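You operate a simulated robot arm through the tools that you are given. There is no shell and no other tool. Be economical: measure what you need, move in short steps, check, and stop when the job is done.

You are at the controls of a simulated robot arm. One attempt, no reset.

Task
Empty the orange saucer and the watering can into the bucket and stand the orange pot in its saucer.
Fine: can and saucer go back to their spots; no spills.

It is judged by the outcome, as a careful person would: the job done as asked, and still so three seconds after it is handed in. It fails if anything else is knocked over, pushed out of place, dropped, spilled or broken.

Robot
A 7-joint arm with a two-finger parallel gripper, fixed in place. Base frame: the origin is at the foot of the arm, x ahead of it, y to its left, z up. Readings come in mm, rad, newtons and seconds.
With the tool pointing down near the work surface it reaches from about 320 to 740 mm from the base axis. Its first joint turns from -2.007 to 2.007 rad. Payload 3.91 kg.
Tool frame: the origin (TCP) lies between the finger pads and is the grasp point; the fingertips stand 30 mm ahead of it; z points along the fingers, y is the line along which they close. The gripper opens to 110 mm. The fingers are 20 mm wide and 10 mm thick; the gripper's body (48 by 112 mm) begins 55 mm behind the TCP.
Orientation is that of the tool frame in the base frame, as a unit quaternion [x, y, z, w]. With the fingers straight down and closing along the base's y, the tool's x points along the base's -x, its y along +y and its z along -z.

Tools
- The arm moves only by the tool nudge_tool. Its argument "commands" is a list of rows, each a list of 3 entries, a list of its own where there are three numbers: the shift along the tool's x, y, z in cm, then the turn, a rotation vector about the tool's x, y, z in rad, then the opening, from 0 (shut) to 1 (fully open). In form: [[[tx, ty, tz], [wx, wy, wz], claw], ...]. A call has 1 to 20 rows; each row shifts and turns the commanded pose from where the row before left it, along the tool's axes as they then stand. A row lasts 0.2 s, in which the tool goes at most 50 mm and 0.15 rad; a call with a longer step from one row to the next is refused whole, and so is a gripper value outside its range. Where a pose cannot be reached the arm comes as near as it can. A force on the tool above 40 N (or 10 N above the force at the start of the call, whichever is more), or a blocked arm, ends the call early, and 0.2 s more pass. The fingers move at their own pace (about 108 mm/s each) and stop on an object; they squeeze with about 40 N. The grip force told is the motor's: it shows also when the fingers shut on nothing. Time passes only in rows, and 0.2 s behind the last, so rows that do not move let the fingers close. It gives the time, the measured TCP pose, the force on the tool (base axes), the opening and the grip force at its end, in the units of the frame above (readings bear some noise).
- Cameras (640 x 400 px; columns grow to the right, rows downward): "scene" is fixed at [227, 659.2, 1263.7]; the picture's right is [-0.81, -0.58, 0.00], its down [-0.43, 0.61, -0.67] and it looks along [0.39, -0.54, -0.75] (base axes); focal length 214 px, centre (320, 200). "wrist" rides on the gripper at [-36, 0, -57] in the tool frame; the picture's right is [0.00, -1.00, 0.00], its down [0.97, 0.00, -0.24] and it looks along [0.24, 0.00, 0.97] (tool axes); focal length 218 px, centre (320, 200). There is no depth. A picture from a camera that has moved, and an enlarged one, comes with that camera's place and axes in the base frame and with its lens. The place of the scene camera against the robot may be out by one fixed shift of up to 25 mm in any direction.
- capture(camera): a new picture of that camera. No time passes.
- move_column(by): slides the trunk up (or, below 0, down) by that many mm; the arm rides with it, the base frame stays. It gives what a move gives, with no picture.
- inspect(camera, box): a new picture of the part [left, top, right, bottom] of that camera's present view, enlarged. No time passes.
- job_done(): hands the job in; it is judged then, once.

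Work in short steps. Places have to be worked out from the pictures, the camera data and where the tool is seen: move nearer, look again, correct. Check each grasp and each placing, and mend what went wrong. You have 120 turns and 84 pictures in all, those below and enlarged ones among them. Open the gripper and draw the arm clear of the work before you hand the job in, unless the task says otherwise; then end with one line.

The tools are called after "Emit:" as a command line: name --argument value ..., lists and objects as JSON in quotes. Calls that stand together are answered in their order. nudge_tool: Moves the arm, as the interface text tells. Its arguments: {"type":"object","properties":{"commands":{"type":"array"}},"required":["commands"]} The other tools are called the same way: move_column (by) slides the trunk up or down; capture (camera) takes a picture; inspect (camera, box) takes an enlarged picture of a part of a camera's view; job_done () hands the job in.

At the start:

```text
time_s: 0.0
ee_pos: [343.4, 309.9, 1143.8]
ee_rot: [0.0, 1.0, 0.001, 0.0]
contact_force: [0.1, 0.0, -0.8]
finger_gap: 110.2
grip_force: 0.1
trunk travel left (down, up): [-550.0, 440.0]
```

scene: 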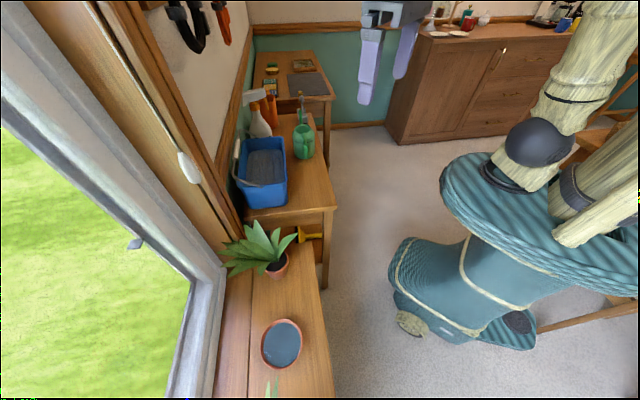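
wrist: 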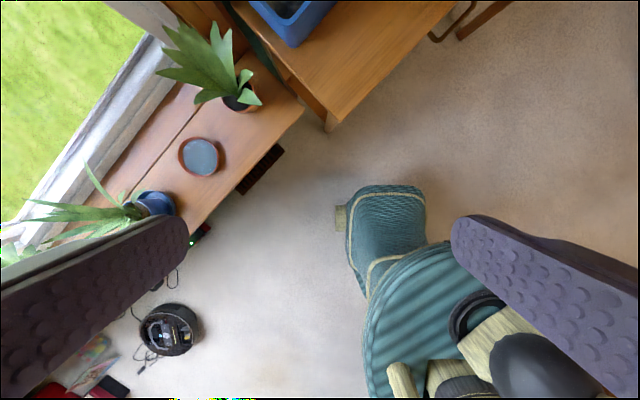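

The saucer seems to be near (350, 640), with the plant pot next to it and the bucket and green can further off. I'll enlarge the pictures to check what is what.

Emit:
inspect --camera "scene" --box '[210, 80, 370, 180]'

Emit:
inspect --camera "scene" --box '[200, 120, 360, 220]'

Emit:
inspect --camera "scene" --box '[180, 210, 372, 400]'

Emit:
inspect --camera "wrist" --box '[60, 0, 360, 220]'

```text
4.00 times, centred on (290, 130) of scene
camera zoom: at [227.0, 659.2, 1263.7], right [-0.81, -0.58, 0.0], down [-0.43, 0.61, -0.67], along [0.39, -0.54, -0.75], focal length 858 px, centre (440, 480)
```

zoom: 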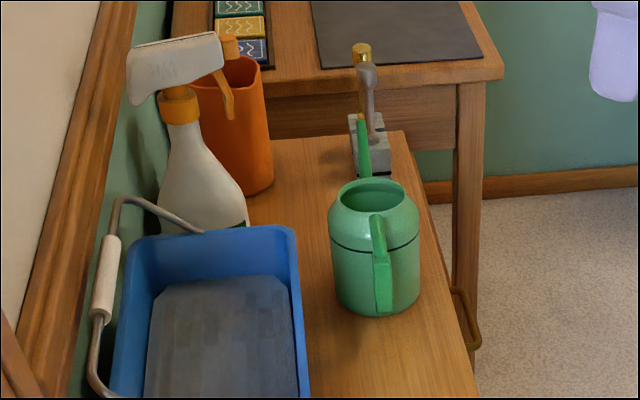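

```text
4.00 times, centred on (280, 170) of scene
camera zoom: at [227.0, 659.2, 1263.7], right [-0.81, -0.58, 0.0], down [-0.43, 0.61, -0.67], along [0.39, -0.54, -0.75], focal length 858 px, centre (480, 320)
```

zoom: 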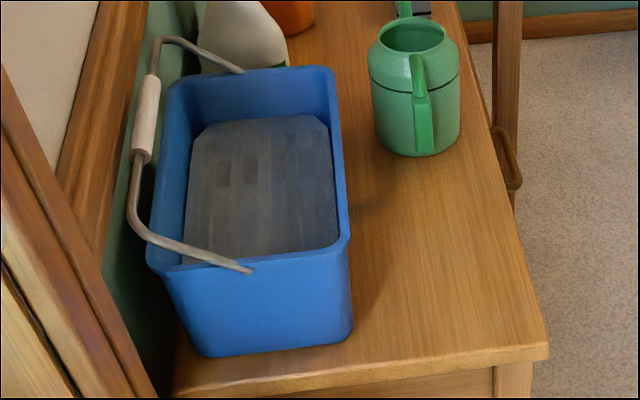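

```text
2.11 times, centred on (276, 305) of scene
camera zoom: at [227.0, 659.2, 1263.7], right [-0.81, -0.58, 0.0], down [-0.43, 0.61, -0.67], along [0.39, -0.54, -0.75], focal length 452 px, centre (413, -21)
```

zoom: 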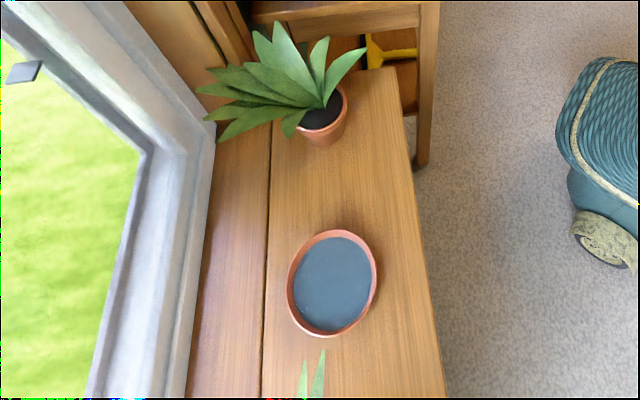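

```text
1.82 times, centred on (210, 110) of wrist
camera zoom: at [379.4, 309.4, 1201.6], right [0.0, -1.0, 0.0], down [-0.97, 0.0, 0.24], along [-0.24, 0.0, -0.97], focal length 397 px, centre (520, 364)
```

zoom: 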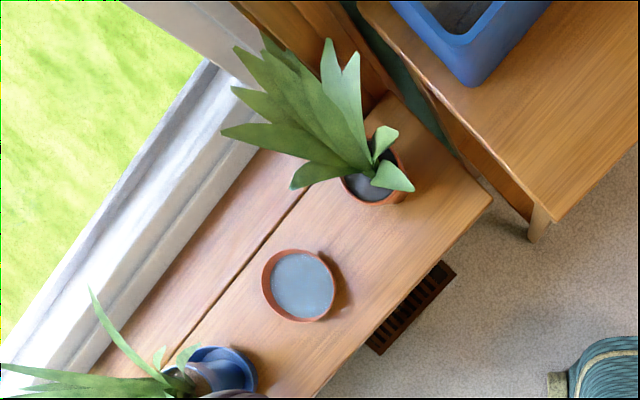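

The bucket's table appears higher than the sill, roughly z 710, with the can near (715, 90). I'll bring the wrist nearer and tilt it outwards to look at the bucket and can.

Emit:
nudge_tool --commands '[[[-3.5, -3.2, 0], [0, 0, 0], 1], [[-3.5, -3.2, 0], [0, 0, 0], 1], [[-3.5, -3.2, 0], [0, -0.15, 0], 1], [[-3.5, -3.2, 0], [0, -0.15, 0], 1], [[-2, -3.2, 0], [0, -0.15, 0], 1], [[0, 0, 0], [0, -0.15, 0], 1]]'

Emit:
capture --camera "wrist"

Emit:
capture --camera "scene"

```text
time_s: 1.4
ee_pos: [502.5, 151.1, 1156.0]
ee_rot: [0.0, 0.955, -0.001, 0.297]
contact_force: [0.0, 0.4, 0.4]
finger_gap: 109.7
grip_force: 0.1
trunk travel left (down, up): [-550.0, 440.0]
```

```text
77 pictures are left
camera wrist: at [499.5, 149.8, 1223.2], right [0.0, -1.0, 0.0], down [-0.94, 0.0, -0.35], along [0.35, 0.0, -0.94], focal length 218 px, centre (320, 200)
```

wrist: 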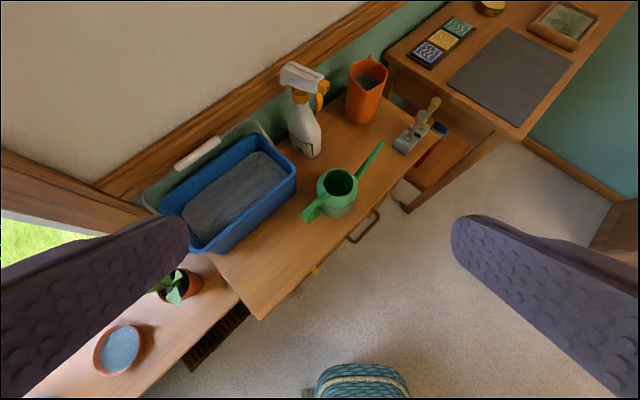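

```text
76 pictures are left
```

scene: 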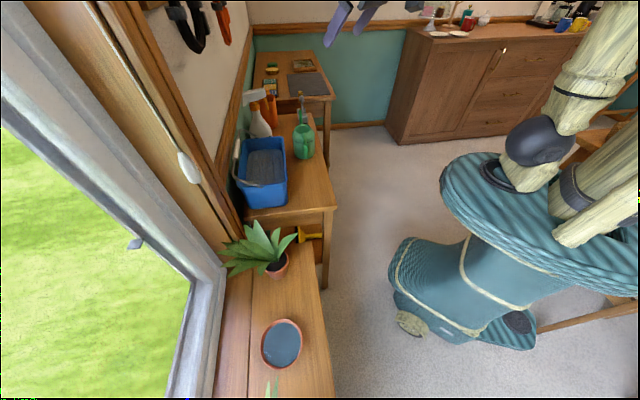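

Bucket rim comes out around z 850 and the can's top near z 800–850. I'll go lower with a flatter view to measure heights directly.

Emit:
nudge_tool --commands '[[[2.9, -0.5, 2.85], [0, 0, 0], 1], [[2.9, -0.5, 2.85], [0, 0, 0], 1], [[2.9, -0.5, 2.85], [0, 0, 0], 1], [[2.9, -0.5, 2.85], [0, 0, 0], 1], [[0, 0, 0], [0, -0.15, 0], 1], [[0, 0, 0], [0, -0.15, 0], 1], [[0, 0, 0], [0, -0.15, 0], 1]]'

Emit:
capture --camera "wrist"

```text
time_s: 3.0
ee_pos: [470.9, 128.1, 995.5]
ee_rot: [0.003, 0.866, -0.001, 0.5]
contact_force: [-0.2, -0.1, -0.4]
finger_gap: 110.1
grip_force: 0.1
trunk travel left (down, up): [-550.0, 440.0]
```

```text
75 pictures are left
camera wrist: at [439.0, 128.4, 1054.8], right [-0.01, -1.0, 0.0], down [-0.69, 0.01, -0.72], along [0.72, 0.0, -0.69], focal length 218 px, centre (320, 200)
```

wrist: 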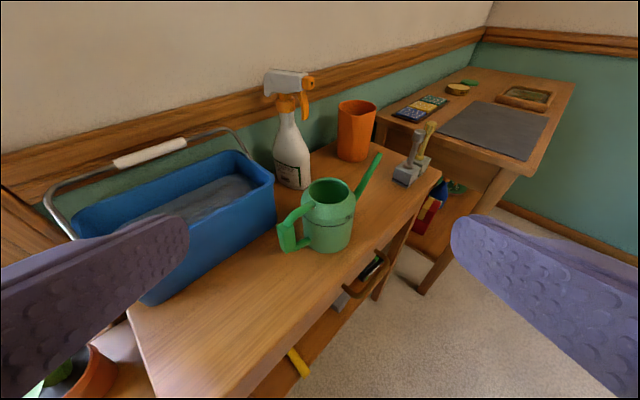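

Triangulated: can axis ≈ (674, 117), rim z ≈ 846, table ≈ 730, Ø ≈ 82 mm, spout pointing ≈ −47°; bucket rim z ≈ 853, centred ≈ (660, 313). I'll take a pre-grasp pose yawed −47° and tilted 30° from the handle side, backed off about 120 mm.

Emit:
nudge_tool --commands '[[[0, 0, 0], [0, 0.131, 0], 0.9], [[0, 0, 0], [0, 0.131, 0], 0.9], [[0, 0, 0], [0, 0.131, 0], 0.9], [[0, 0, 0], [0, 0.131, 0], 0.9], [[0, 0, 0], [0.0683, 0, 0.1183], 0.9], [[0, 0, 0], [0.0683, 0, 0.1183], 0.9], [[0, 0, 0], [0.0683, 0, 0.1183], 0.9], [[0, 0, 0], [0.0683, 0, 0.1183], 0.9], [[0, 0, 0], [0.0683, 0, 0.1183], 0.9], [[0, 0, 0], [0.0683, 0, 0.1183], 0.9], [[-0.78, 2.81, 2.09], [0, 0, 0], 0.9], [[-0.78, 2.81, 2.09], [0, 0, 0], 0.9], [[-0.78, 2.81, 2.09], [0, 0, 0], 0.9], [[-0.78, 2.81, 2.09], [0, 0, 0], 0.9], [[-0.78, 2.81, 2.09], [0, 0, 0], 0.9]]'

Emit:
capture --camera "wrist"

Emit:
inspect --camera "scene" --box '[210, 70, 370, 170]'

```text
time_s: 6.2
ee_pos: [635.0, 164.3, 924.6]
ee_rot: [0.385, 0.886, -0.102, 0.239]
contact_force: [-0.2, 0.1, -0.5]
finger_gap: 99.0
grip_force: 0.1
trunk travel left (down, up): [-550.0, 440.0]
```

```text
74 pictures are left
camera wrist: at [636.7, 161.1, 992.4], right [-0.73, -0.68, 0.0], down [-0.66, 0.7, -0.28], along [0.19, -0.2, -0.96], focal length 218 px, centre (320, 200)
```

wrist: 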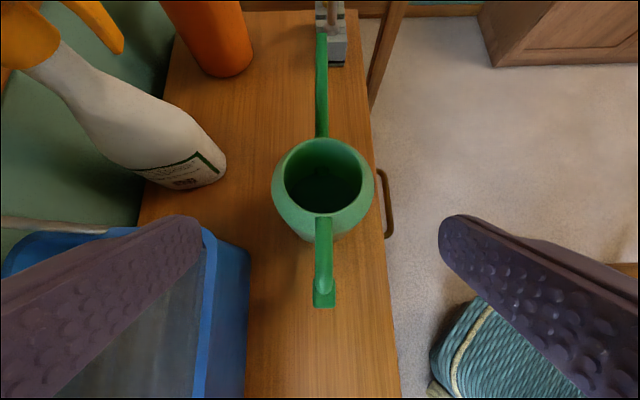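

```text
4.00 times, centred on (290, 120) of scene
camera zoom: at [227.0, 659.2, 1263.7], right [-0.81, -0.58, 0.0], down [-0.43, 0.61, -0.67], along [0.39, -0.54, -0.75], focal length 858 px, centre (440, 520)
```

zoom: 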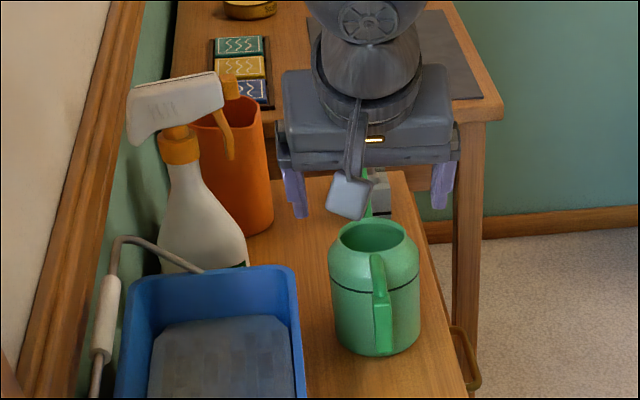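

The can is centred between the fingers and the yaw fits. I'll advance along the tool axis to the upper body (TCP z ≈ 826), then check before closing.

Emit:
nudge_tool --commands '[[[-0.12, -0.06, 2.91], [0, 0, 0], 0.9], [[-0.12, -0.06, 2.91], [0, 0, 0], 0.9], [[-0.12, -0.06, 2.91], [0, 0, 0], 0.9], [[-0.12, -0.06, 2.91], [0, 0, 0], 0.9]]'

Emit:
capture --camera "wrist"

Emit:
inspect --camera "scene" --box '[210, 90, 370, 190]'

```text
time_s: 7.2
ee_pos: [673.8, 117.5, 827.0]
ee_rot: [0.386, 0.885, -0.103, 0.238]
contact_force: [0.1, -0.4, -0.5]
finger_gap: 99.2
grip_force: 0.0
trunk travel left (down, up): [-550.0, 440.0]
```

```text
72 pictures are left
camera wrist: at [675.1, 113.6, 894.6], right [-0.73, -0.68, 0.0], down [-0.65, 0.7, -0.28], along [0.19, -0.2, -0.96], focal length 218 px, centre (320, 200)
```

wrist: 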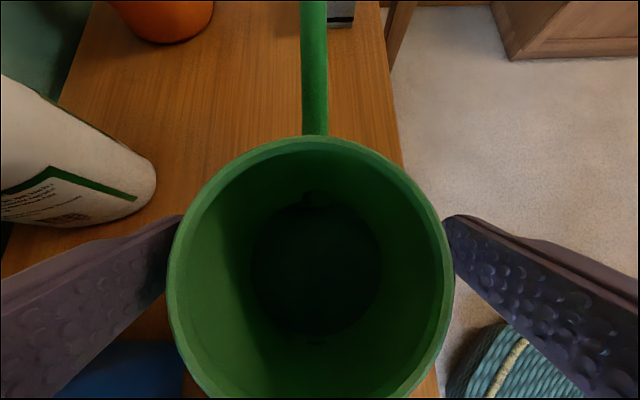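

```text
4.00 times, centred on (290, 140) of scene
camera zoom: at [227.0, 659.2, 1263.7], right [-0.81, -0.58, 0.0], down [-0.43, 0.61, -0.67], along [0.39, -0.54, -0.75], focal length 858 px, centre (440, 440)
```

zoom: 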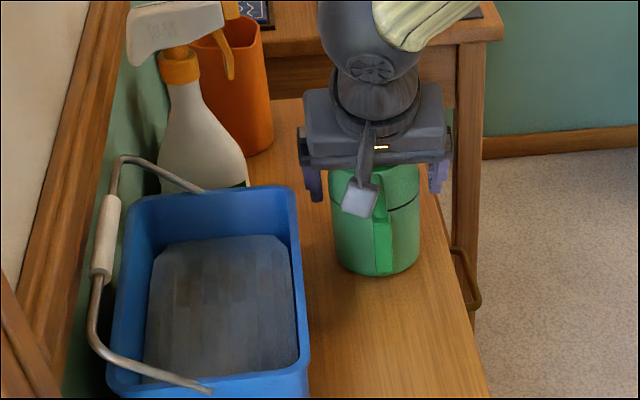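

The fingers straddle the can cleanly but grip close under the rim; I'll go about 12 mm lower, centre by 2 mm and close.

Emit:
nudge_tool --commands '[[[0.3, 0.2, 1.2], [0, 0, 0], 0.9], [[0, 0, 0], [0, 0, 0], 0.8], [[0, 0, 0], [0, 0, 0], 0.7], [[0, 0, 0], [0, 0, 0], 0.6], [[0, 0, 0], [0, 0, 0], 0.5], [[0, 0, 0], [0, 0, 0], 0.5]]'

Emit:
capture --camera "wrist"

```text
time_s: 8.6
ee_pos: [677.4, 116.4, 815.0]
ee_rot: [0.385, 0.886, -0.103, 0.239]
contact_force: [1.3, 0.0, 2.3]
finger_gap: 82.6
grip_force: 40.2
trunk travel left (down, up): [-550.0, 440.0]
```

```text
70 pictures are left
camera wrist: at [678.3, 112.9, 882.8], right [-0.73, -0.68, 0.0], down [-0.66, 0.7, -0.28], along [0.19, -0.2, -0.96], focal length 218 px, centre (320, 200)
```

wrist: 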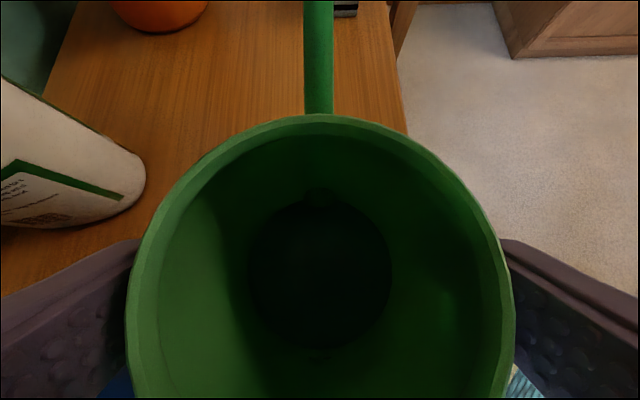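

Gripped at 82.6 mm with 40 N. Lifting 30 mm straight up to check the hold.

Emit:
nudge_tool --commands '[[[-0.5, 0, -0.866], [0, 0, 0], 0.5], [[-0.5, 0, -0.866], [0, 0, 0], 0.5], [[-0.5, 0, -0.866], [0, 0, 0], 0.5]]'

Emit:
inspect --camera "scene" --box '[210, 90, 370, 190]'

Emit:
inspect --camera "wrist" --box '[100, 80, 540, 400]'

```text
time_s: 9.4
ee_pos: [677.9, 115.9, 845.5]
ee_rot: [0.385, 0.885, -0.104, 0.238]
contact_force: [0.6, 0.7, -3.5]
finger_gap: 82.5
grip_force: 40.0
trunk travel left (down, up): [-550.0, 440.0]
```

```text
4.00 times, centred on (290, 140) of scene
camera zoom: at [227.0, 659.2, 1263.7], right [-0.81, -0.58, 0.0], down [-0.43, 0.61, -0.67], along [0.39, -0.54, -0.75], focal length 858 px, centre (440, 440)
```

zoom: 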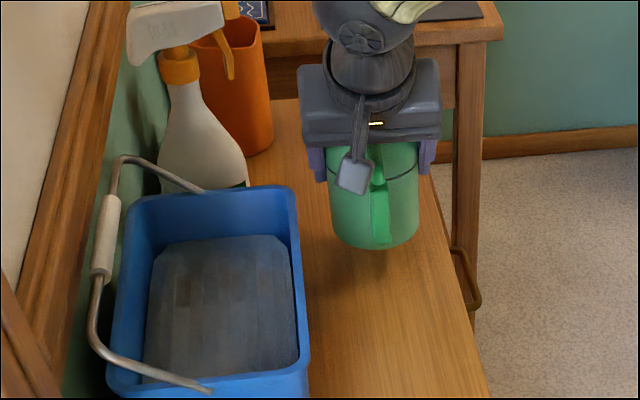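

```text
1.25 times, centred on (320, 240) of wrist
camera zoom: at [679.5, 112.8, 913.0], right [-0.73, -0.68, 0.0], down [-0.66, 0.7, -0.28], along [0.19, -0.2, -0.96], focal length 273 px, centre (320, 150)
```

zoom: 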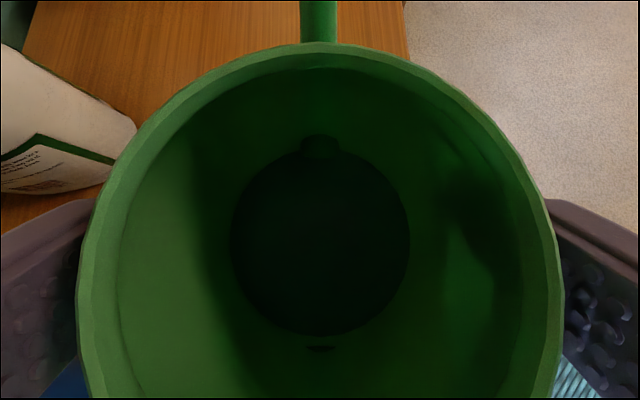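

The can hangs steady (~3.5 N). I'll lift it to z ≈ 1010, yaw to −65° and carry it level to the window-side end of the bucket so the spout lies over it.

Emit:
nudge_tool --commands '[[[-1.65, 0, -2.86], [0, 0, 0], 0.5], [[-1.65, 0, -2.86], [0, 0, 0], 0.5], [[-1.65, 0, -2.86], [0, 0, 0], 0.5], [[-1.65, 0, -2.86], [0, 0, 0], 0.5], [[-1.65, 0, -2.86], [0, 0, 0], 0.5], [[0, 0, 0], [0.0523, 0, 0.0907], 0.5], [[0, 0, 0], [0.0523, 0, 0.0907], 0.5], [[0, 0, 0], [0.0523, 0, 0.0907], 0.5]]'

Emit:
nudge_tool --commands '[[[2.3, 0.56, -1.33], [0, 0, 0], 0.5], [[2.3, 0.56, -1.33], [0, 0, 0], 0.5], [[2.3, 0.56, -1.33], [0, 0, 0], 0.5], [[2.3, 0.56, -1.33], [0, 0, 0], 0.5], [[2.3, 0.56, -1.33], [0, 0, 0], 0.5], [[2.3, 0.56, -1.33], [0, 0, 0], 0.5], [[2.3, 0.56, -1.33], [0, 0, 0], 0.5], [[2.3, 0.56, -1.33], [0, 0, 0], 0.5], [[2.3, 0.56, -1.33], [0, 0, 0], 0.5], [[2.3, 0.56, -1.33], [0, 0, 0], 0.5]]'

Emit:
capture --camera "wrist"

Emit:
inspect --camera "scene" --box '[180, 60, 380, 260]'

```text
time_s: 11.2
ee_pos: [677.4, 115.2, 1009.7]
ee_rot: [0.52, 0.814, -0.138, 0.218]
contact_force: [0.5, 0.7, -3.7]
finger_gap: 82.4
grip_force: 40.1
trunk travel left (down, up): [-550.0, 440.0]
```

```text
time_s: 13.4
ee_pos: [600.6, 352.9, 1005.4]
ee_rot: [0.519, 0.815, -0.14, 0.218]
contact_force: [1.1, 0.3, -4.2]
finger_gap: 82.4
grip_force: 40.2
out of reach, approached as far as the arm can: row 9, 10
trunk travel left (down, up): [-550.0, 440.0]
```

```text
67 pictures are left
camera wrist: at [600.4, 350.1, 1073.4], right [-0.91, -0.42, 0.0], down [-0.41, 0.87, -0.28], along [0.12, -0.25, -0.96], focal length 218 px, centre (320, 200)
```

wrist: 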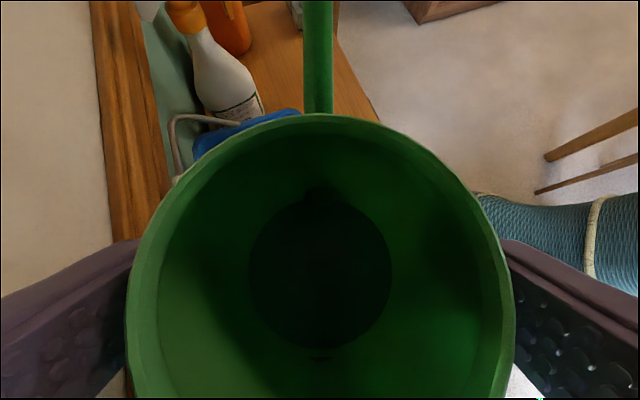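

```text
2.00 times, centred on (280, 160) of scene
camera zoom: at [227.0, 659.2, 1263.7], right [-0.81, -0.58, 0.0], down [-0.43, 0.61, -0.67], along [0.39, -0.54, -0.75], focal length 429 px, centre (400, 280)
```

zoom: 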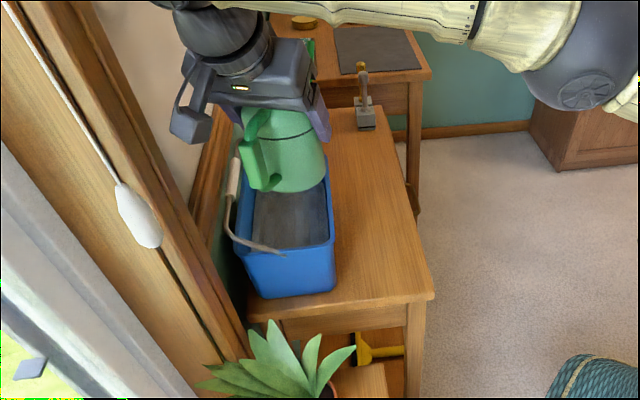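

The reach limit shows at this pose, and the trunk height may be limiting it. I'll look at the whole scene to see how the arm is stretched.

Emit:
capture --camera "scene"

```text
65 pictures are left
```

scene: 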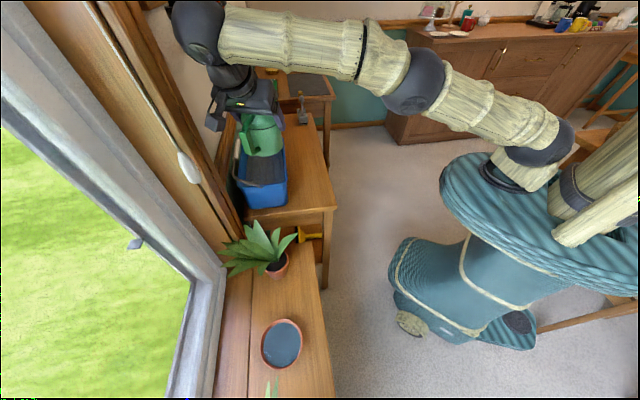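

The shoulder sits at z ≈ 955 while the wrist is near 1200, so raising the trunk 200 mm will give more horizontal reach; then I'll lower the tool by the same amount.

Emit:
move_column --by 200

```text
time_s: 15.6
ee_pos: [599.1, 353.1, 1206.5]
ee_rot: [0.519, 0.815, -0.138, 0.22]
contact_force: [-0.4, -0.1, -3.0]
finger_gap: 82.7
grip_force: 39.7
trunk travel left (down, up): [-750.0, 240.0]
```

Lowering the tool about 195 mm again and yawing back to −47° so the spout runs along the bucket.

Emit:
nudge_tool --commands '[[[1.625, 0, 2.81], [0, 0, 0], 0.5], [[1.625, 0, 2.81], [0, 0, 0], 0.5], [[1.625, 0, 2.81], [0, 0, 0], 0.5], [[1.625, 0, 2.81], [0, 0, 0], 0.5], [[1.625, 0, 2.81], [0, 0, 0], 0.5], [[0.8, 0, 1.4], [-0.0523, 0, -0.0907], 0.5], [[0, 0, 0], [-0.0523, 0, -0.0907], 0.5], [[0, 0, 0], [-0.0523, 0, -0.0907], 0.5]]'

Emit:
capture --camera "wrist"

Emit:
inspect --camera "scene" --box '[180, 60, 380, 260]'

```text
time_s: 17.4
ee_pos: [598.1, 353.2, 1029.4]
ee_rot: [0.384, 0.886, -0.102, 0.239]
contact_force: [0.0, -0.1, -2.8]
finger_gap: 82.7
grip_force: 40.1
trunk travel left (down, up): [-750.0, 240.0]
```

```text
64 pictures are left
camera wrist: at [600.4, 350.4, 1096.0], right [-0.73, -0.68, 0.0], down [-0.66, 0.7, -0.28], along [0.19, -0.2, -0.96], focal length 218 px, centre (320, 200)
```

wrist: 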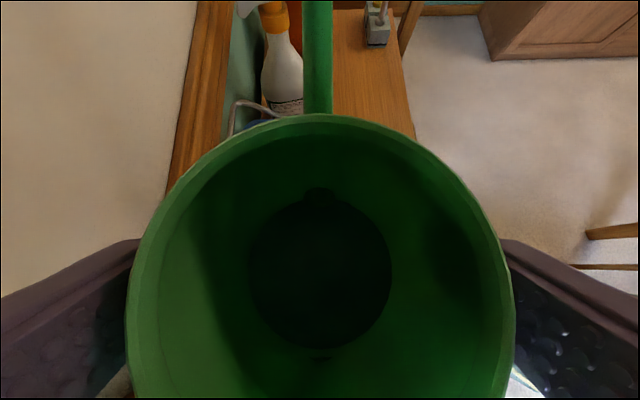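

```text
2.00 times, centred on (280, 160) of scene
camera zoom: at [227.0, 659.2, 1263.7], right [-0.81, -0.58, 0.0], down [-0.43, 0.61, -0.67], along [0.39, -0.54, -0.75], focal length 429 px, centre (400, 280)
```

zoom: 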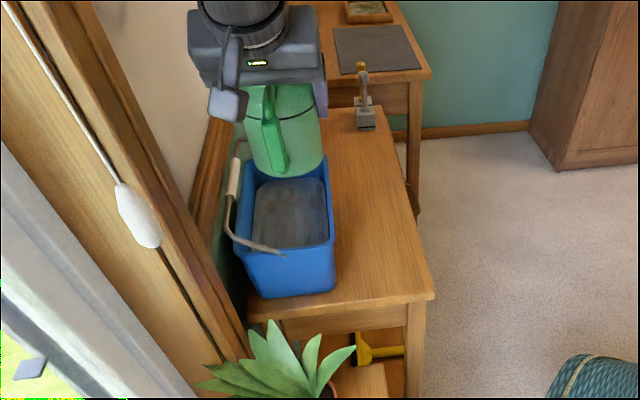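

The spout is over the bucket. I'll start tipping slowly about the closing axis, to about 0.7 rad, and look.

Emit:
nudge_tool --commands '[[[0, 0, 0], [0, 0.08, 0], 0.5], [[0, 0, 0], [0, 0.08, 0], 0.5], [[0, 0, 0], [0, 0.08, 0], 0.5], [[0, 0, 0], [0, 0.08, 0], 0.5], [[0, 0, 0], [0, 0.08, 0], 0.5], [[0, 0, 0], [0, 0.08, 0], 0.5], [[0, 0, 0], [0, 0.08, 0], 0.5], [[0, 0, 0], [0, 0.08, 0], 0.5]]'

Emit:
capture --camera "wrist"

Emit:
inspect --camera "scene" --box '[180, 60, 380, 260]'

```text
time_s: 19.2
ee_pos: [599.1, 352.0, 1028.3]
ee_rot: [0.398, 0.915, 0.025, -0.053]
contact_force: [0.2, -0.4, -3.1]
finger_gap: 82.6
grip_force: 40.0
trunk travel left (down, up): [-750.0, 240.0]
```

```text
62 pictures are left
camera wrist: at [628.6, 320.1, 1080.8], right [-0.73, -0.68, 0.0], down [-0.64, 0.68, 0.35], along [-0.24, 0.26, -0.94], focal length 218 px, centre (320, 200)
```

wrist: 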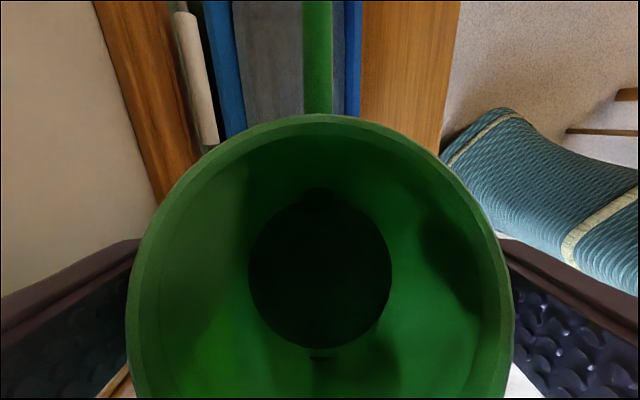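

```text
2.00 times, centred on (280, 160) of scene
camera zoom: at [227.0, 659.2, 1263.7], right [-0.81, -0.58, 0.0], down [-0.43, 0.61, -0.67], along [0.39, -0.54, -0.75], focal length 429 px, centre (400, 280)
```

zoom: 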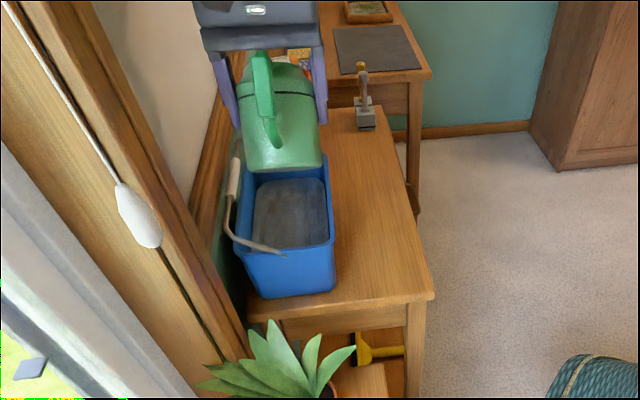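

No strain and the spout stays over the bucket, slightly toward its near side. I'll continue tipping to about 1.3 rad while shifting 12 mm toward the bucket's middle.

Emit:
nudge_tool --commands '[[[0, 0.15, 0], [0, 0.08, 0], 0.5], [[0, 0.15, 0], [0, 0.08, 0], 0.5], [[0, 0.15, 0], [0, 0.08, 0], 0.5], [[0, 0.15, 0], [0, 0.08, 0], 0.5], [[0, 0.15, 0], [0, 0.08, 0], 0.5], [[0, 0.15, 0], [0, 0.08, 0], 0.5], [[0, 0.15, 0], [0, 0.08, 0], 0.5], [[0, 0.15, 0], [0, 0.08, 0], 0.5]]'

Emit:
capture --camera "wrist"

Emit:
inspect --camera "scene" --box '[180, 60, 380, 260]'

```text
time_s: 21.0
ee_pos: [607.7, 361.8, 1028.1]
ee_rot: [0.37, 0.853, 0.148, -0.337]
contact_force: [0.2, -1.1, -3.9]
finger_gap: 82.6
grip_force: 39.6
trunk travel left (down, up): [-750.0, 240.0]
```

```text
60 pictures are left
camera wrist: at [652.8, 313.2, 1045.3], right [-0.73, -0.68, 0.0], down [-0.37, 0.4, 0.84], along [-0.57, 0.61, -0.54], focal length 218 px, centre (320, 200)
```

wrist: 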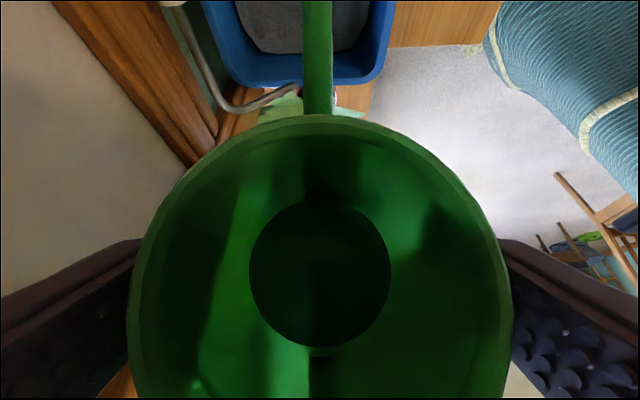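

```text
2.00 times, centred on (280, 160) of scene
camera zoom: at [227.0, 659.2, 1263.7], right [-0.81, -0.58, 0.0], down [-0.43, 0.61, -0.67], along [0.39, -0.54, -0.75], focal length 429 px, centre (400, 280)
```

zoom: 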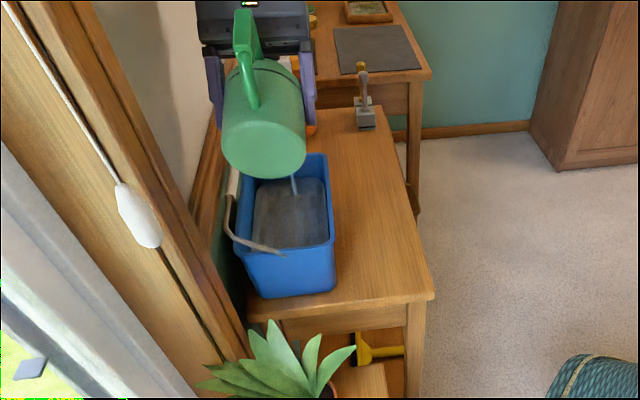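

Water is streaming from the spout into the bucket. I'll tip a little more and wait for it to drain.

Emit:
nudge_tool --commands '[[[0, 0, 0], [0, 0.05, 0], 0.5], [[0, 0, 0], [0, 0.05, 0], 0.5], [[0, 0, 0], [0, 0.05, 0], 0.5], [[0, 0, 0], [0, 0.05, 0], 0.5], [[0, 0, 0], [0, 0, 0], 0.5], [[0, 0, 0], [0, 0, 0], 0.5], [[0, 0, 0], [0, 0, 0], 0.5], [[0, 0, 0], [0, 0, 0], 0.5], [[0, 0, 0], [0, 0, 0], 0.5], [[0, 0, 0], [0, 0, 0], 0.5], [[0, 0, 0], [0, 0, 0], 0.5], [[0, 0, 0], [0, 0, 0], 0.5]]'

Emit:
inspect --camera "scene" --box '[180, 60, 380, 260]'

```text
time_s: 23.6
ee_pos: [609.0, 360.8, 1028.6]
ee_rot: [0.353, 0.815, 0.183, -0.421]
contact_force: [-0.5, 0.4, -4.1]
finger_gap: 82.4
grip_force: 39.8
trunk travel left (down, up): [-750.0, 240.0]
```

```text
2.00 times, centred on (280, 160) of scene
camera zoom: at [227.0, 659.2, 1263.7], right [-0.81, -0.58, 0.0], down [-0.43, 0.61, -0.67], along [0.39, -0.54, -0.75], focal length 429 px, centre (400, 280)
```

zoom: 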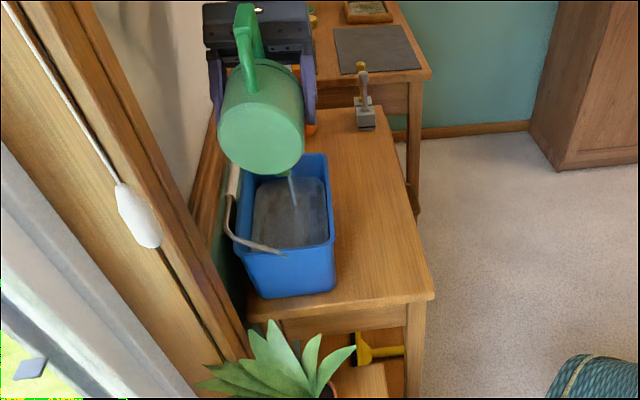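

Still pouring into the middle of the bucket. I'll tip further to about 1.75 rad and keep waiting.

Emit:
nudge_tool --commands '[[[0, 0, 0], [0, 0.06, 0], 0.5], [[0, 0, 0], [0, 0.06, 0], 0.5], [[0, 0, 0], [0, 0.06, 0], 0.5], [[0, 0, 0], [0, 0.06, 0], 0.5], [[0, 0, 0], [0, 0, 0], 0.5], [[0, 0, 0], [0, 0, 0], 0.5], [[0, 0, 0], [0, 0, 0], 0.5], [[0, 0, 0], [0, 0, 0], 0.5], [[0, 0, 0], [0, 0, 0], 0.5], [[0, 0, 0], [0, 0, 0], 0.5], [[0, 0, 0], [0, 0, 0], 0.5], [[0, 0, 0], [0, 0, 0], 0.5], [[0, 0, 0], [0, 0, 0], 0.5], [[0, 0, 0], [0, 0, 0], 0.5], [[0, 0, 0], [0, 0, 0], 0.5], [[0, 0, 0], [0, 0, 0], 0.5], [[0, 0, 0], [0, 0, 0], 0.5], [[0, 0, 0], [0, 0, 0], 0.5]]'

Emit:
inspect --camera "scene" --box '[180, 60, 380, 260]'

Emit:
capture --camera "wrist"

```text
time_s: 27.4
ee_pos: [597.2, 355.4, 1031.0]
ee_rot: [0.331, 0.759, 0.225, -0.514]
contact_force: [-0.1, 0.1, -3.0]
finger_gap: 82.6
grip_force: 39.8
out of reach, approached as far as the arm can: row 2, 3
trunk travel left (down, up): [-750.0, 240.0]
```

```text
2.00 times, centred on (280, 160) of scene
camera zoom: at [227.0, 659.2, 1263.7], right [-0.81, -0.58, 0.0], down [-0.43, 0.61, -0.67], along [0.39, -0.54, -0.75], focal length 429 px, centre (400, 280)
```

zoom: 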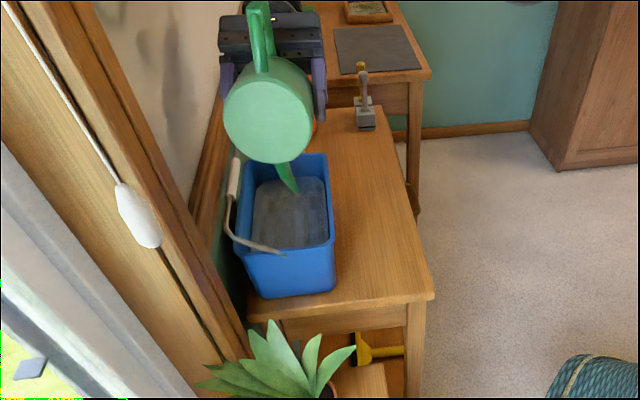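

```text
56 pictures are left
camera wrist: at [642.7, 306.8, 1018.3], right [-0.73, -0.68, 0.0], down [-0.09, 0.1, 0.99], along [-0.68, 0.73, -0.14], focal length 218 px, centre (320, 200)
```

wrist: 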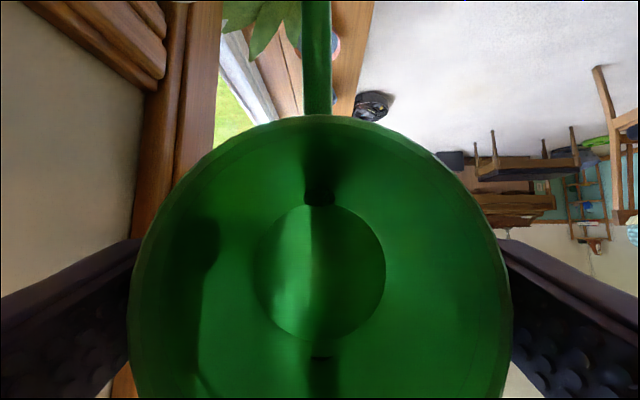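

The stream has stopped and the can's bottom shows bright and empty. I'll tip it back upright over the bucket.

Emit:
nudge_tool --commands '[[[0, 0, 0], [0, -0.132, 0], 0.5], [[0, 0, 0], [0, -0.132, 0], 0.5], [[0, 0, 0], [0, -0.132, 0], 0.5], [[0, 0, 0], [0, -0.132, 0], 0.5], [[0, 0, 0], [0, -0.132, 0], 0.5], [[0, 0, 0], [0, -0.132, 0], 0.5], [[0, 0, 0], [0, -0.132, 0], 0.5], [[0, 0, 0], [0, -0.132, 0], 0.5], [[0, 0, 0], [0, -0.132, 0], 0.5], [[0, 0, 0], [0, -0.132, 0], 0.5], [[0, 0, 0], [0, -0.132, 0], 0.5], [[0, 0, 0], [0, -0.132, 0], 0.5], [[0, 0, 0], [0, -0.132, 0], 0.5]]'

```text
time_s: 30.2
ee_pos: [598.2, 357.0, 1031.2]
ee_rot: [0.385, 0.886, -0.103, 0.237]
contact_force: [0.5, -0.1, -2.7]
finger_gap: 82.6
grip_force: 40.2
trunk travel left (down, up): [-750.0, 240.0]
```

Upright again. Carrying it level back above its spot at (677, 116), then down to 15 mm above the resting height.

Emit:
nudge_tool --commands '[[[-2.84, -1.517, 1.647], [0, 0, 0], 0.5], [[-2.84, -1.517, 1.647], [0, 0, 0], 0.5], [[-2.84, -1.517, 1.647], [0, 0, 0], 0.5], [[-2.84, -1.517, 1.647], [0, 0, 0], 0.5], [[-2.84, -1.517, 1.647], [0, 0, 0], 0.5], [[-2.84, -1.517, 1.647], [0, 0, 0], 0.5], [[-2.84, -1.517, 1.647], [0, 0, 0], 0.5], [[1.66, 0, 2.88], [0, 0, 0], 0.5], [[1.66, 0, 2.88], [0, 0, 0], 0.5], [[1.66, 0, 2.88], [0, 0, 0], 0.5], [[1.66, 0, 2.88], [0, 0, 0], 0.5], [[1.66, 0, 2.88], [0, 0, 0], 0.5], [[1.66, 0, 2.88], [0, 0, 0], 0.5]]'

Emit:
inspect --camera "scene" --box '[210, 90, 370, 190]'

```text
time_s: 33.0
ee_pos: [678.7, 117.9, 830.0]
ee_rot: [0.385, 0.886, -0.102, 0.236]
contact_force: [0.4, 0.4, -3.4]
finger_gap: 82.6
grip_force: 40.2
trunk travel left (down, up): [-750.0, 240.0]
```

```text
4.00 times, centred on (290, 140) of scene
camera zoom: at [227.0, 659.2, 1263.7], right [-0.81, -0.58, 0.0], down [-0.43, 0.61, -0.67], along [0.39, -0.54, -0.75], focal length 858 px, centre (440, 440)
```

zoom: 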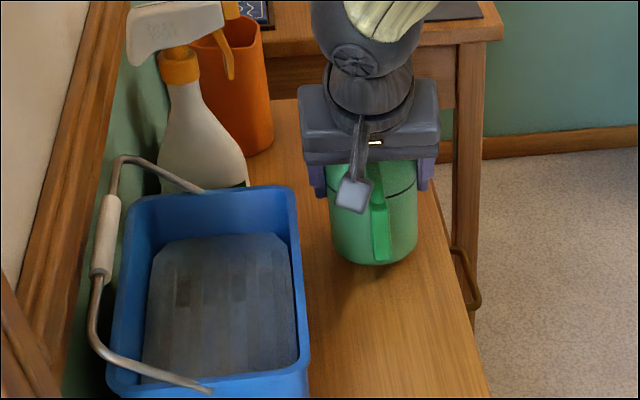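

Right over its spot (2 mm correction). Setting down gently.

Emit:
nudge_tool --commands '[[[0.35, -0.1, 0.6], [0, 0, 0], 0.5], [[0.3, -0.08, 0.52], [0, 0, 0], 0.5], [[0.1, 0, 0.17], [0, 0, 0], 0.5], [[0, 0, 0], [0, 0, 0], 0.5]]'

```text
time_s: 34.0
ee_pos: [676.3, 116.3, 815.7]
ee_rot: [0.386, 0.885, -0.102, 0.238]
contact_force: [-2.7, 1.5, 8.3]
finger_gap: 82.4
grip_force: 40.1
trunk travel left (down, up): [-750.0, 240.0]
```

Contact is felt (+8 N), so it's standing on the table. Opening and backing off along the tool axis.

Emit:
nudge_tool --commands '[[[0, 0, 0], [0, 0, 0], 0.78], [[0, 0, 0], [0, 0, 0], 0.9], [[0, 0, 0], [0, 0, 0], 0.9], [[0, 0, -2], [0, 0, 0], 0.9], [[0, 0, -3], [0, 0, 0], 0.9], [[0, 0, -4], [0, 0, 0], 0.9], [[0, 0, -4], [0, 0, 0], 0.9]]'

Emit:
capture --camera "wrist"

Emit:
capture --camera "scene"

```text
time_s: 35.6
ee_pos: [631.5, 163.9, 929.4]
ee_rot: [0.386, 0.886, -0.103, 0.236]
contact_force: [-0.4, 0.1, 0.1]
finger_gap: 98.9
grip_force: 0.0
trunk travel left (down, up): [-750.0, 240.0]
```

```text
54 pictures are left
camera wrist: at [632.0, 161.8, 996.2], right [-0.73, -0.68, 0.0], down [-0.66, 0.7, -0.28], along [0.19, -0.2, -0.96], focal length 218 px, centre (320, 200)
```

wrist: 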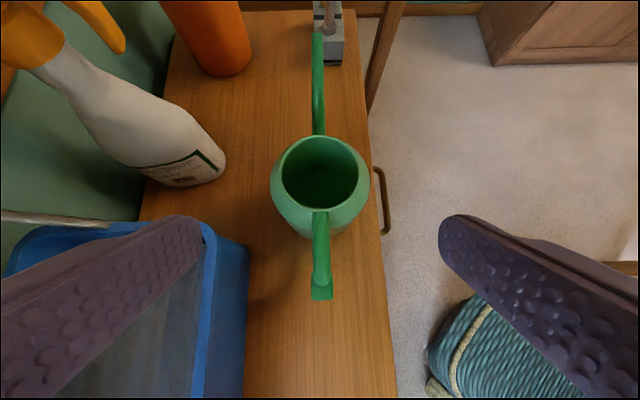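

```text
53 pictures are left
```

scene: 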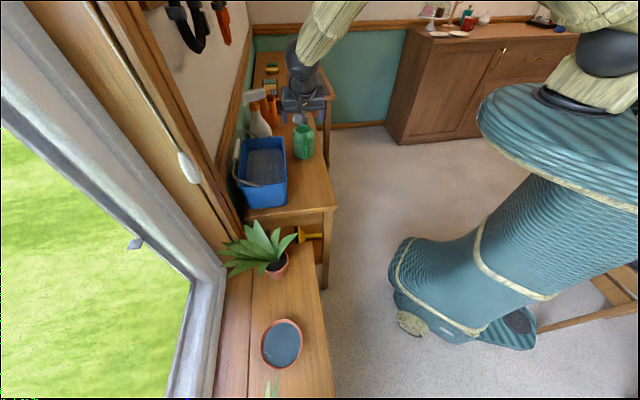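

The can is empty and back in its spot. Next is the saucer: I'll untilt the tool, go up, and travel at z ≈ 1010 to above the near rim of the saucer.

Emit:
nudge_tool --commands '[[[0, 0, -2], [0, 0.131, 0], 0.9], [[0, 0, -2], [0, 0.131, 0], 0.9], [[0, 0, -2], [0, 0.131, 0], 0.9], [[0, 0, -2], [0, 0.131, 0], 0.9], [[3.83, 0.43, 0], [0, 0, 0], 0.9], [[3.83, 0.43, 0], [0, 0, 0], 0.9], [[3.83, 0.43, 0], [0, 0, 0], 0.9], [[3.83, 0.43, 0], [0, 0, 0], 0.9], [[3.83, 0.43, 0], [0, 0, 0], 0.9], [[3.83, 0.43, 0], [0, 0, 0], 0.9], [[3.83, 0.43, 0], [0, 0, 0], 0.9], [[3.83, 0.43, 0], [0, 0, 0], 0.9], [[3.83, 0.43, 0], [0, 0, 0], 0.9], [[3.83, 0.43, 0], [0, 0, 0], 0.9], [[3.83, 0.43, 0], [0, 0, 0], 0.9], [[3.83, 0.43, 0], [0, 0, 0], 0.9], [[3.83, 0.43, 0], [0, 0, 0], 0.9], [[3.83, 0.43, 0], [0, 0, 0], 0.9]]'

Emit:
capture --camera "wrist"

```text
time_s: 39.4
ee_pos: [292.1, 614.8, 1005.4]
ee_rot: [0.398, 0.917, 0.001, -0.001]
contact_force: [-0.3, -0.1, -0.3]
finger_gap: 99.0
grip_force: 0.1
trunk travel left (down, up): [-750.0, 240.0]
```

```text
52 pictures are left
camera wrist: at [316.0, 587.5, 1062.1], right [-0.73, -0.68, 0.0], down [-0.66, 0.71, 0.24], along [-0.16, 0.18, -0.97], focal length 218 px, centre (320, 200)
```

wrist: 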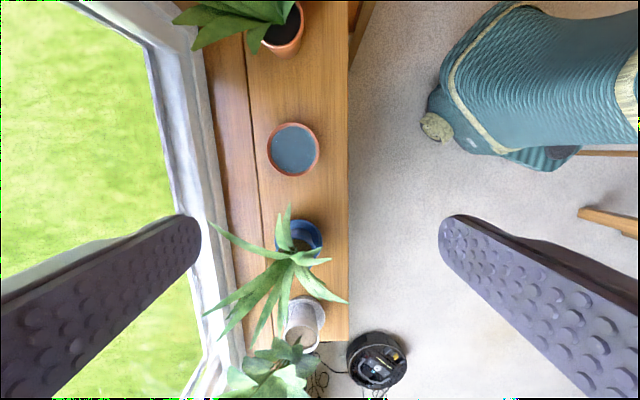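

Saucer centre ≈ (352, 629), rim z ≈ 615, Ø ≈ 105. I'll shift over its near rim point and lower the trunk 300 mm.

Emit:
nudge_tool --commands '[[[-3.0, 0.2, 0], [0, 0, 0], 0.5], [[0, 0, 0], [0, 0, 0], 0.4]]'

Emit:
move_column --by -300

Emit:
capture --camera "wrist"

```text
time_s: 40.0
ee_pos: [313.3, 591.7, 1006.3]
ee_rot: [0.399, 0.917, 0.001, 0.0]
contact_force: [0.2, 0.5, 1.1]
finger_gap: 44.2
grip_force: 0.2
trunk travel left (down, up): [-750.0, 240.0]
```

```text
time_s: 43.0
ee_pos: [314.2, 592.6, 705.9]
ee_rot: [0.399, 0.917, 0.002, -0.001]
contact_force: [-0.9, 0.3, -0.5]
finger_gap: 44.0
grip_force: 0.1
trunk travel left (down, up): [-450.0, 540.0]
```

```text
51 pictures are left
camera wrist: at [338.4, 564.8, 763.2], right [-0.73, -0.68, 0.0], down [-0.66, 0.71, 0.24], along [-0.16, 0.18, -0.97], focal length 218 px, centre (320, 200)
```

wrist: 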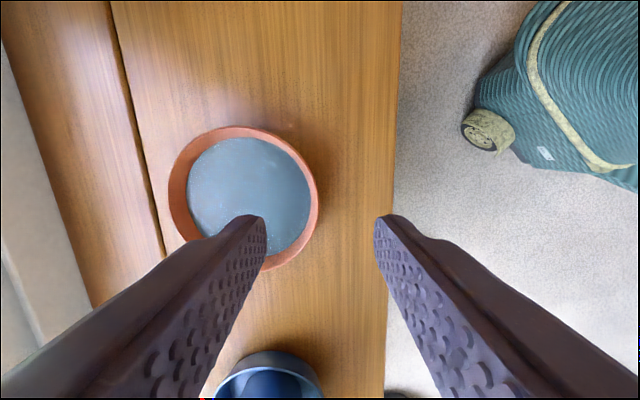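

The TCP is right above the near rim. I'll descend with a 33 mm opening, one finger inside and one outside, to about z 634.

Emit:
nudge_tool --commands '[[[0, 0, 2.5], [0, 0, 0], 0.3], [[0, 0, 2.0], [0, 0, 0], 0.3], [[0, 0, 1.5], [0, 0, 0], 0.3]]'

Emit:
capture --camera "wrist"

Emit:
inspect --camera "scene" --box '[220, 260, 380, 400]'

```text
time_s: 43.8
ee_pos: [312.9, 592.6, 645.1]
ee_rot: [0.398, 0.917, 0.002, -0.001]
contact_force: [0.3, 0.0, -0.7]
finger_gap: 32.9
grip_force: 0.1
trunk travel left (down, up): [-450.0, 540.0]
```

```text
50 pictures are left
camera wrist: at [337.5, 565.3, 702.4], right [-0.73, -0.68, 0.0], down [-0.66, 0.71, 0.24], along [-0.16, 0.18, -0.97], focal length 218 px, centre (320, 200)
```

wrist: 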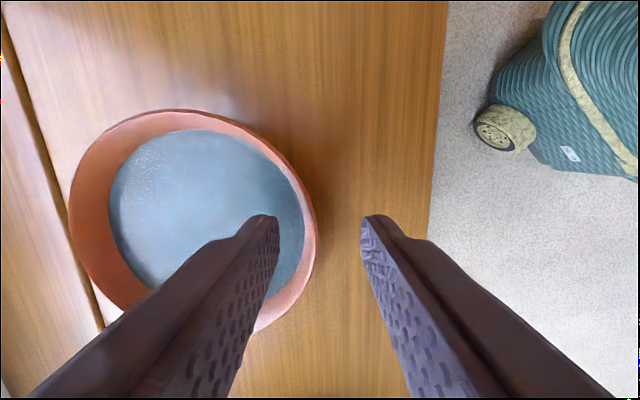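

```text
2.86 times, centred on (300, 330) of scene
camera zoom: at [227.0, 659.2, 1263.7], right [-0.81, -0.58, 0.0], down [-0.43, 0.61, -0.67], along [0.39, -0.54, -0.75], focal length 613 px, centre (377, -171)
```

zoom: 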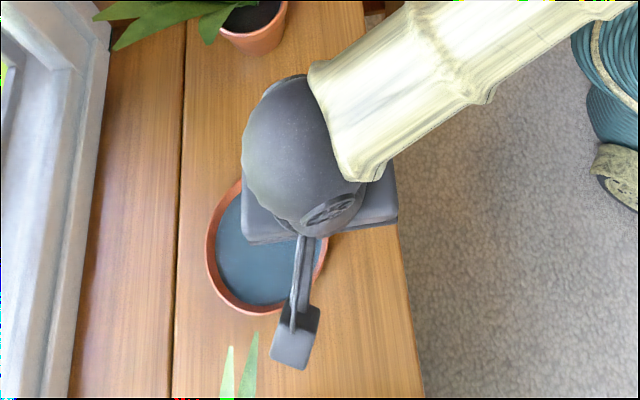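

Fingertips are at the rim level (≈615), straddling it properly. Descending another 11 mm in small steps.

Emit:
nudge_tool --commands '[[[0, 0, 0.6], [0, 0, 0], 0.3], [[0, 0, 0.5], [0, 0, 0], 0.3]]'

Emit:
inspect --camera "wrist" --box '[180, 150, 440, 330]'

```text
time_s: 44.4
ee_pos: [312.0, 591.2, 633.5]
ee_rot: [0.399, 0.917, 0.002, -0.002]
contact_force: [0.0, 0.2, 0.0]
finger_gap: 33.0
grip_force: 0.1
trunk travel left (down, up): [-450.0, 540.0]
```

```text
2.22 times, centred on (310, 240) of wrist
camera zoom: at [337.7, 564.8, 691.6], right [-0.73, -0.68, 0.0], down [-0.66, 0.71, 0.24], along [-0.17, 0.18, -0.97], focal length 485 px, centre (342, 111)
```

zoom: 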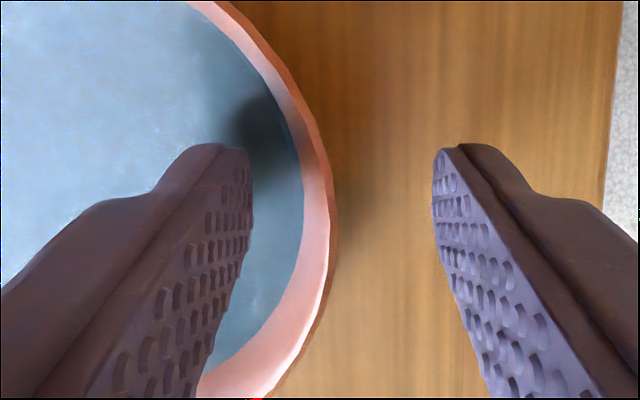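

The rim sits about 3.5 mm off the middle; I'll centre, go 4 mm deeper and close.

Emit:
nudge_tool --commands '[[[0, 0.35, 0.4], [0, 0, 0], 0.3], [[0, 0, 0], [0, 0, 0], 0.2], [[0, 0, 0], [0, 0, 0], 0.1], [[0, 0, 0], [0, 0, 0], 0], [[0, 0, 0], [0, 0, 0], 0]]'

Emit:
inspect --camera "wrist" --box '[40, 80, 440, 330]'

```text
time_s: 45.6
ee_pos: [316.6, 595.4, 632.1]
ee_rot: [0.398, 0.918, 0.003, -0.001]
contact_force: [0.1, -0.2, 6.6]
finger_gap: 8.0
grip_force: 40.1
trunk travel left (down, up): [-450.0, 540.0]
```

```text
1.60 times, centred on (240, 205) of wrist
camera zoom: at [340.7, 568.1, 688.9], right [-0.73, -0.68, 0.0], down [-0.66, 0.71, 0.24], along [-0.16, 0.18, -0.97], focal length 349 px, centre (448, 192)
```

zoom: 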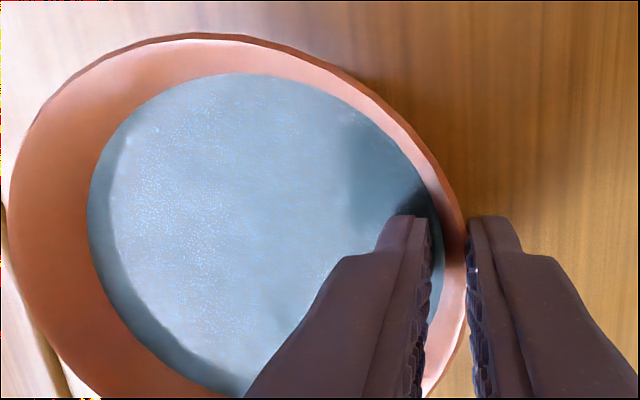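

Gripped on an 8 mm wall; the tips touch the saucer floor. Lifting slowly to check it stays level.

Emit:
nudge_tool --commands '[[[0, 0, -0.3], [0, 0, 0], 0], [[0, 0, -0.5], [0, 0, 0], 0], [[0, 0, -1], [0, 0, 0], 0], [[0, 0, -1.2], [0, 0, 0], 0], [[0, 0, 0], [0, 0, 0], 0]]'

Emit:
inspect --camera "wrist" --box '[40, 80, 440, 330]'

Emit:
inspect --camera "scene" --box '[220, 260, 380, 400]'

```text
time_s: 46.8
ee_pos: [315.5, 594.4, 662.0]
ee_rot: [0.399, 0.917, 0.001, -0.001]
contact_force: [-0.2, 0.0, -0.1]
finger_gap: 3.3
grip_force: 39.8
trunk travel left (down, up): [-450.0, 540.0]
```

```text
1.60 times, centred on (240, 205) of wrist
camera zoom: at [339.7, 567.4, 717.9], right [-0.73, -0.68, 0.0], down [-0.66, 0.71, 0.24], along [-0.17, 0.18, -0.97], focal length 349 px, centre (448, 192)
```

zoom: 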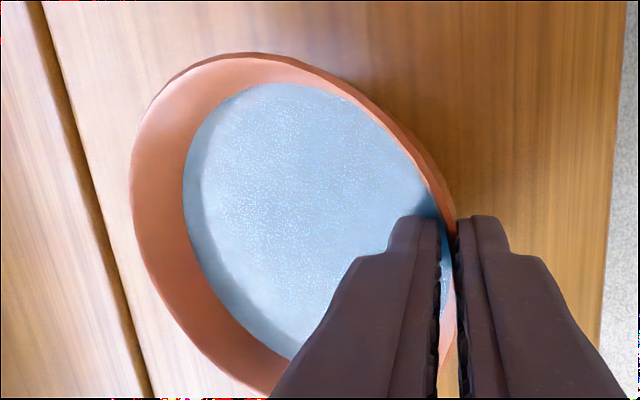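

```text
2.86 times, centred on (300, 330) of scene
camera zoom: at [227.0, 659.2, 1263.7], right [-0.81, -0.58, 0.0], down [-0.43, 0.61, -0.67], along [0.39, -0.54, -0.75], focal length 613 px, centre (377, -171)
```

zoom: 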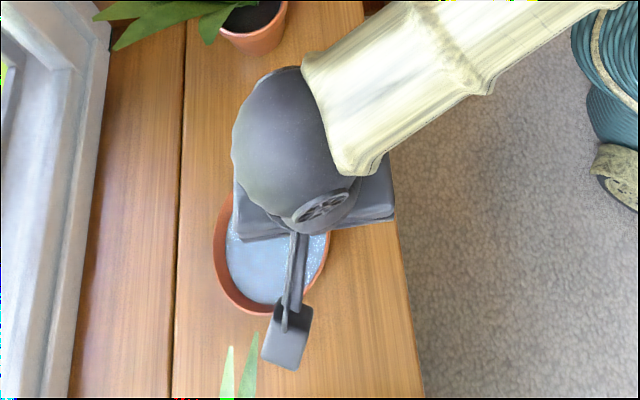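

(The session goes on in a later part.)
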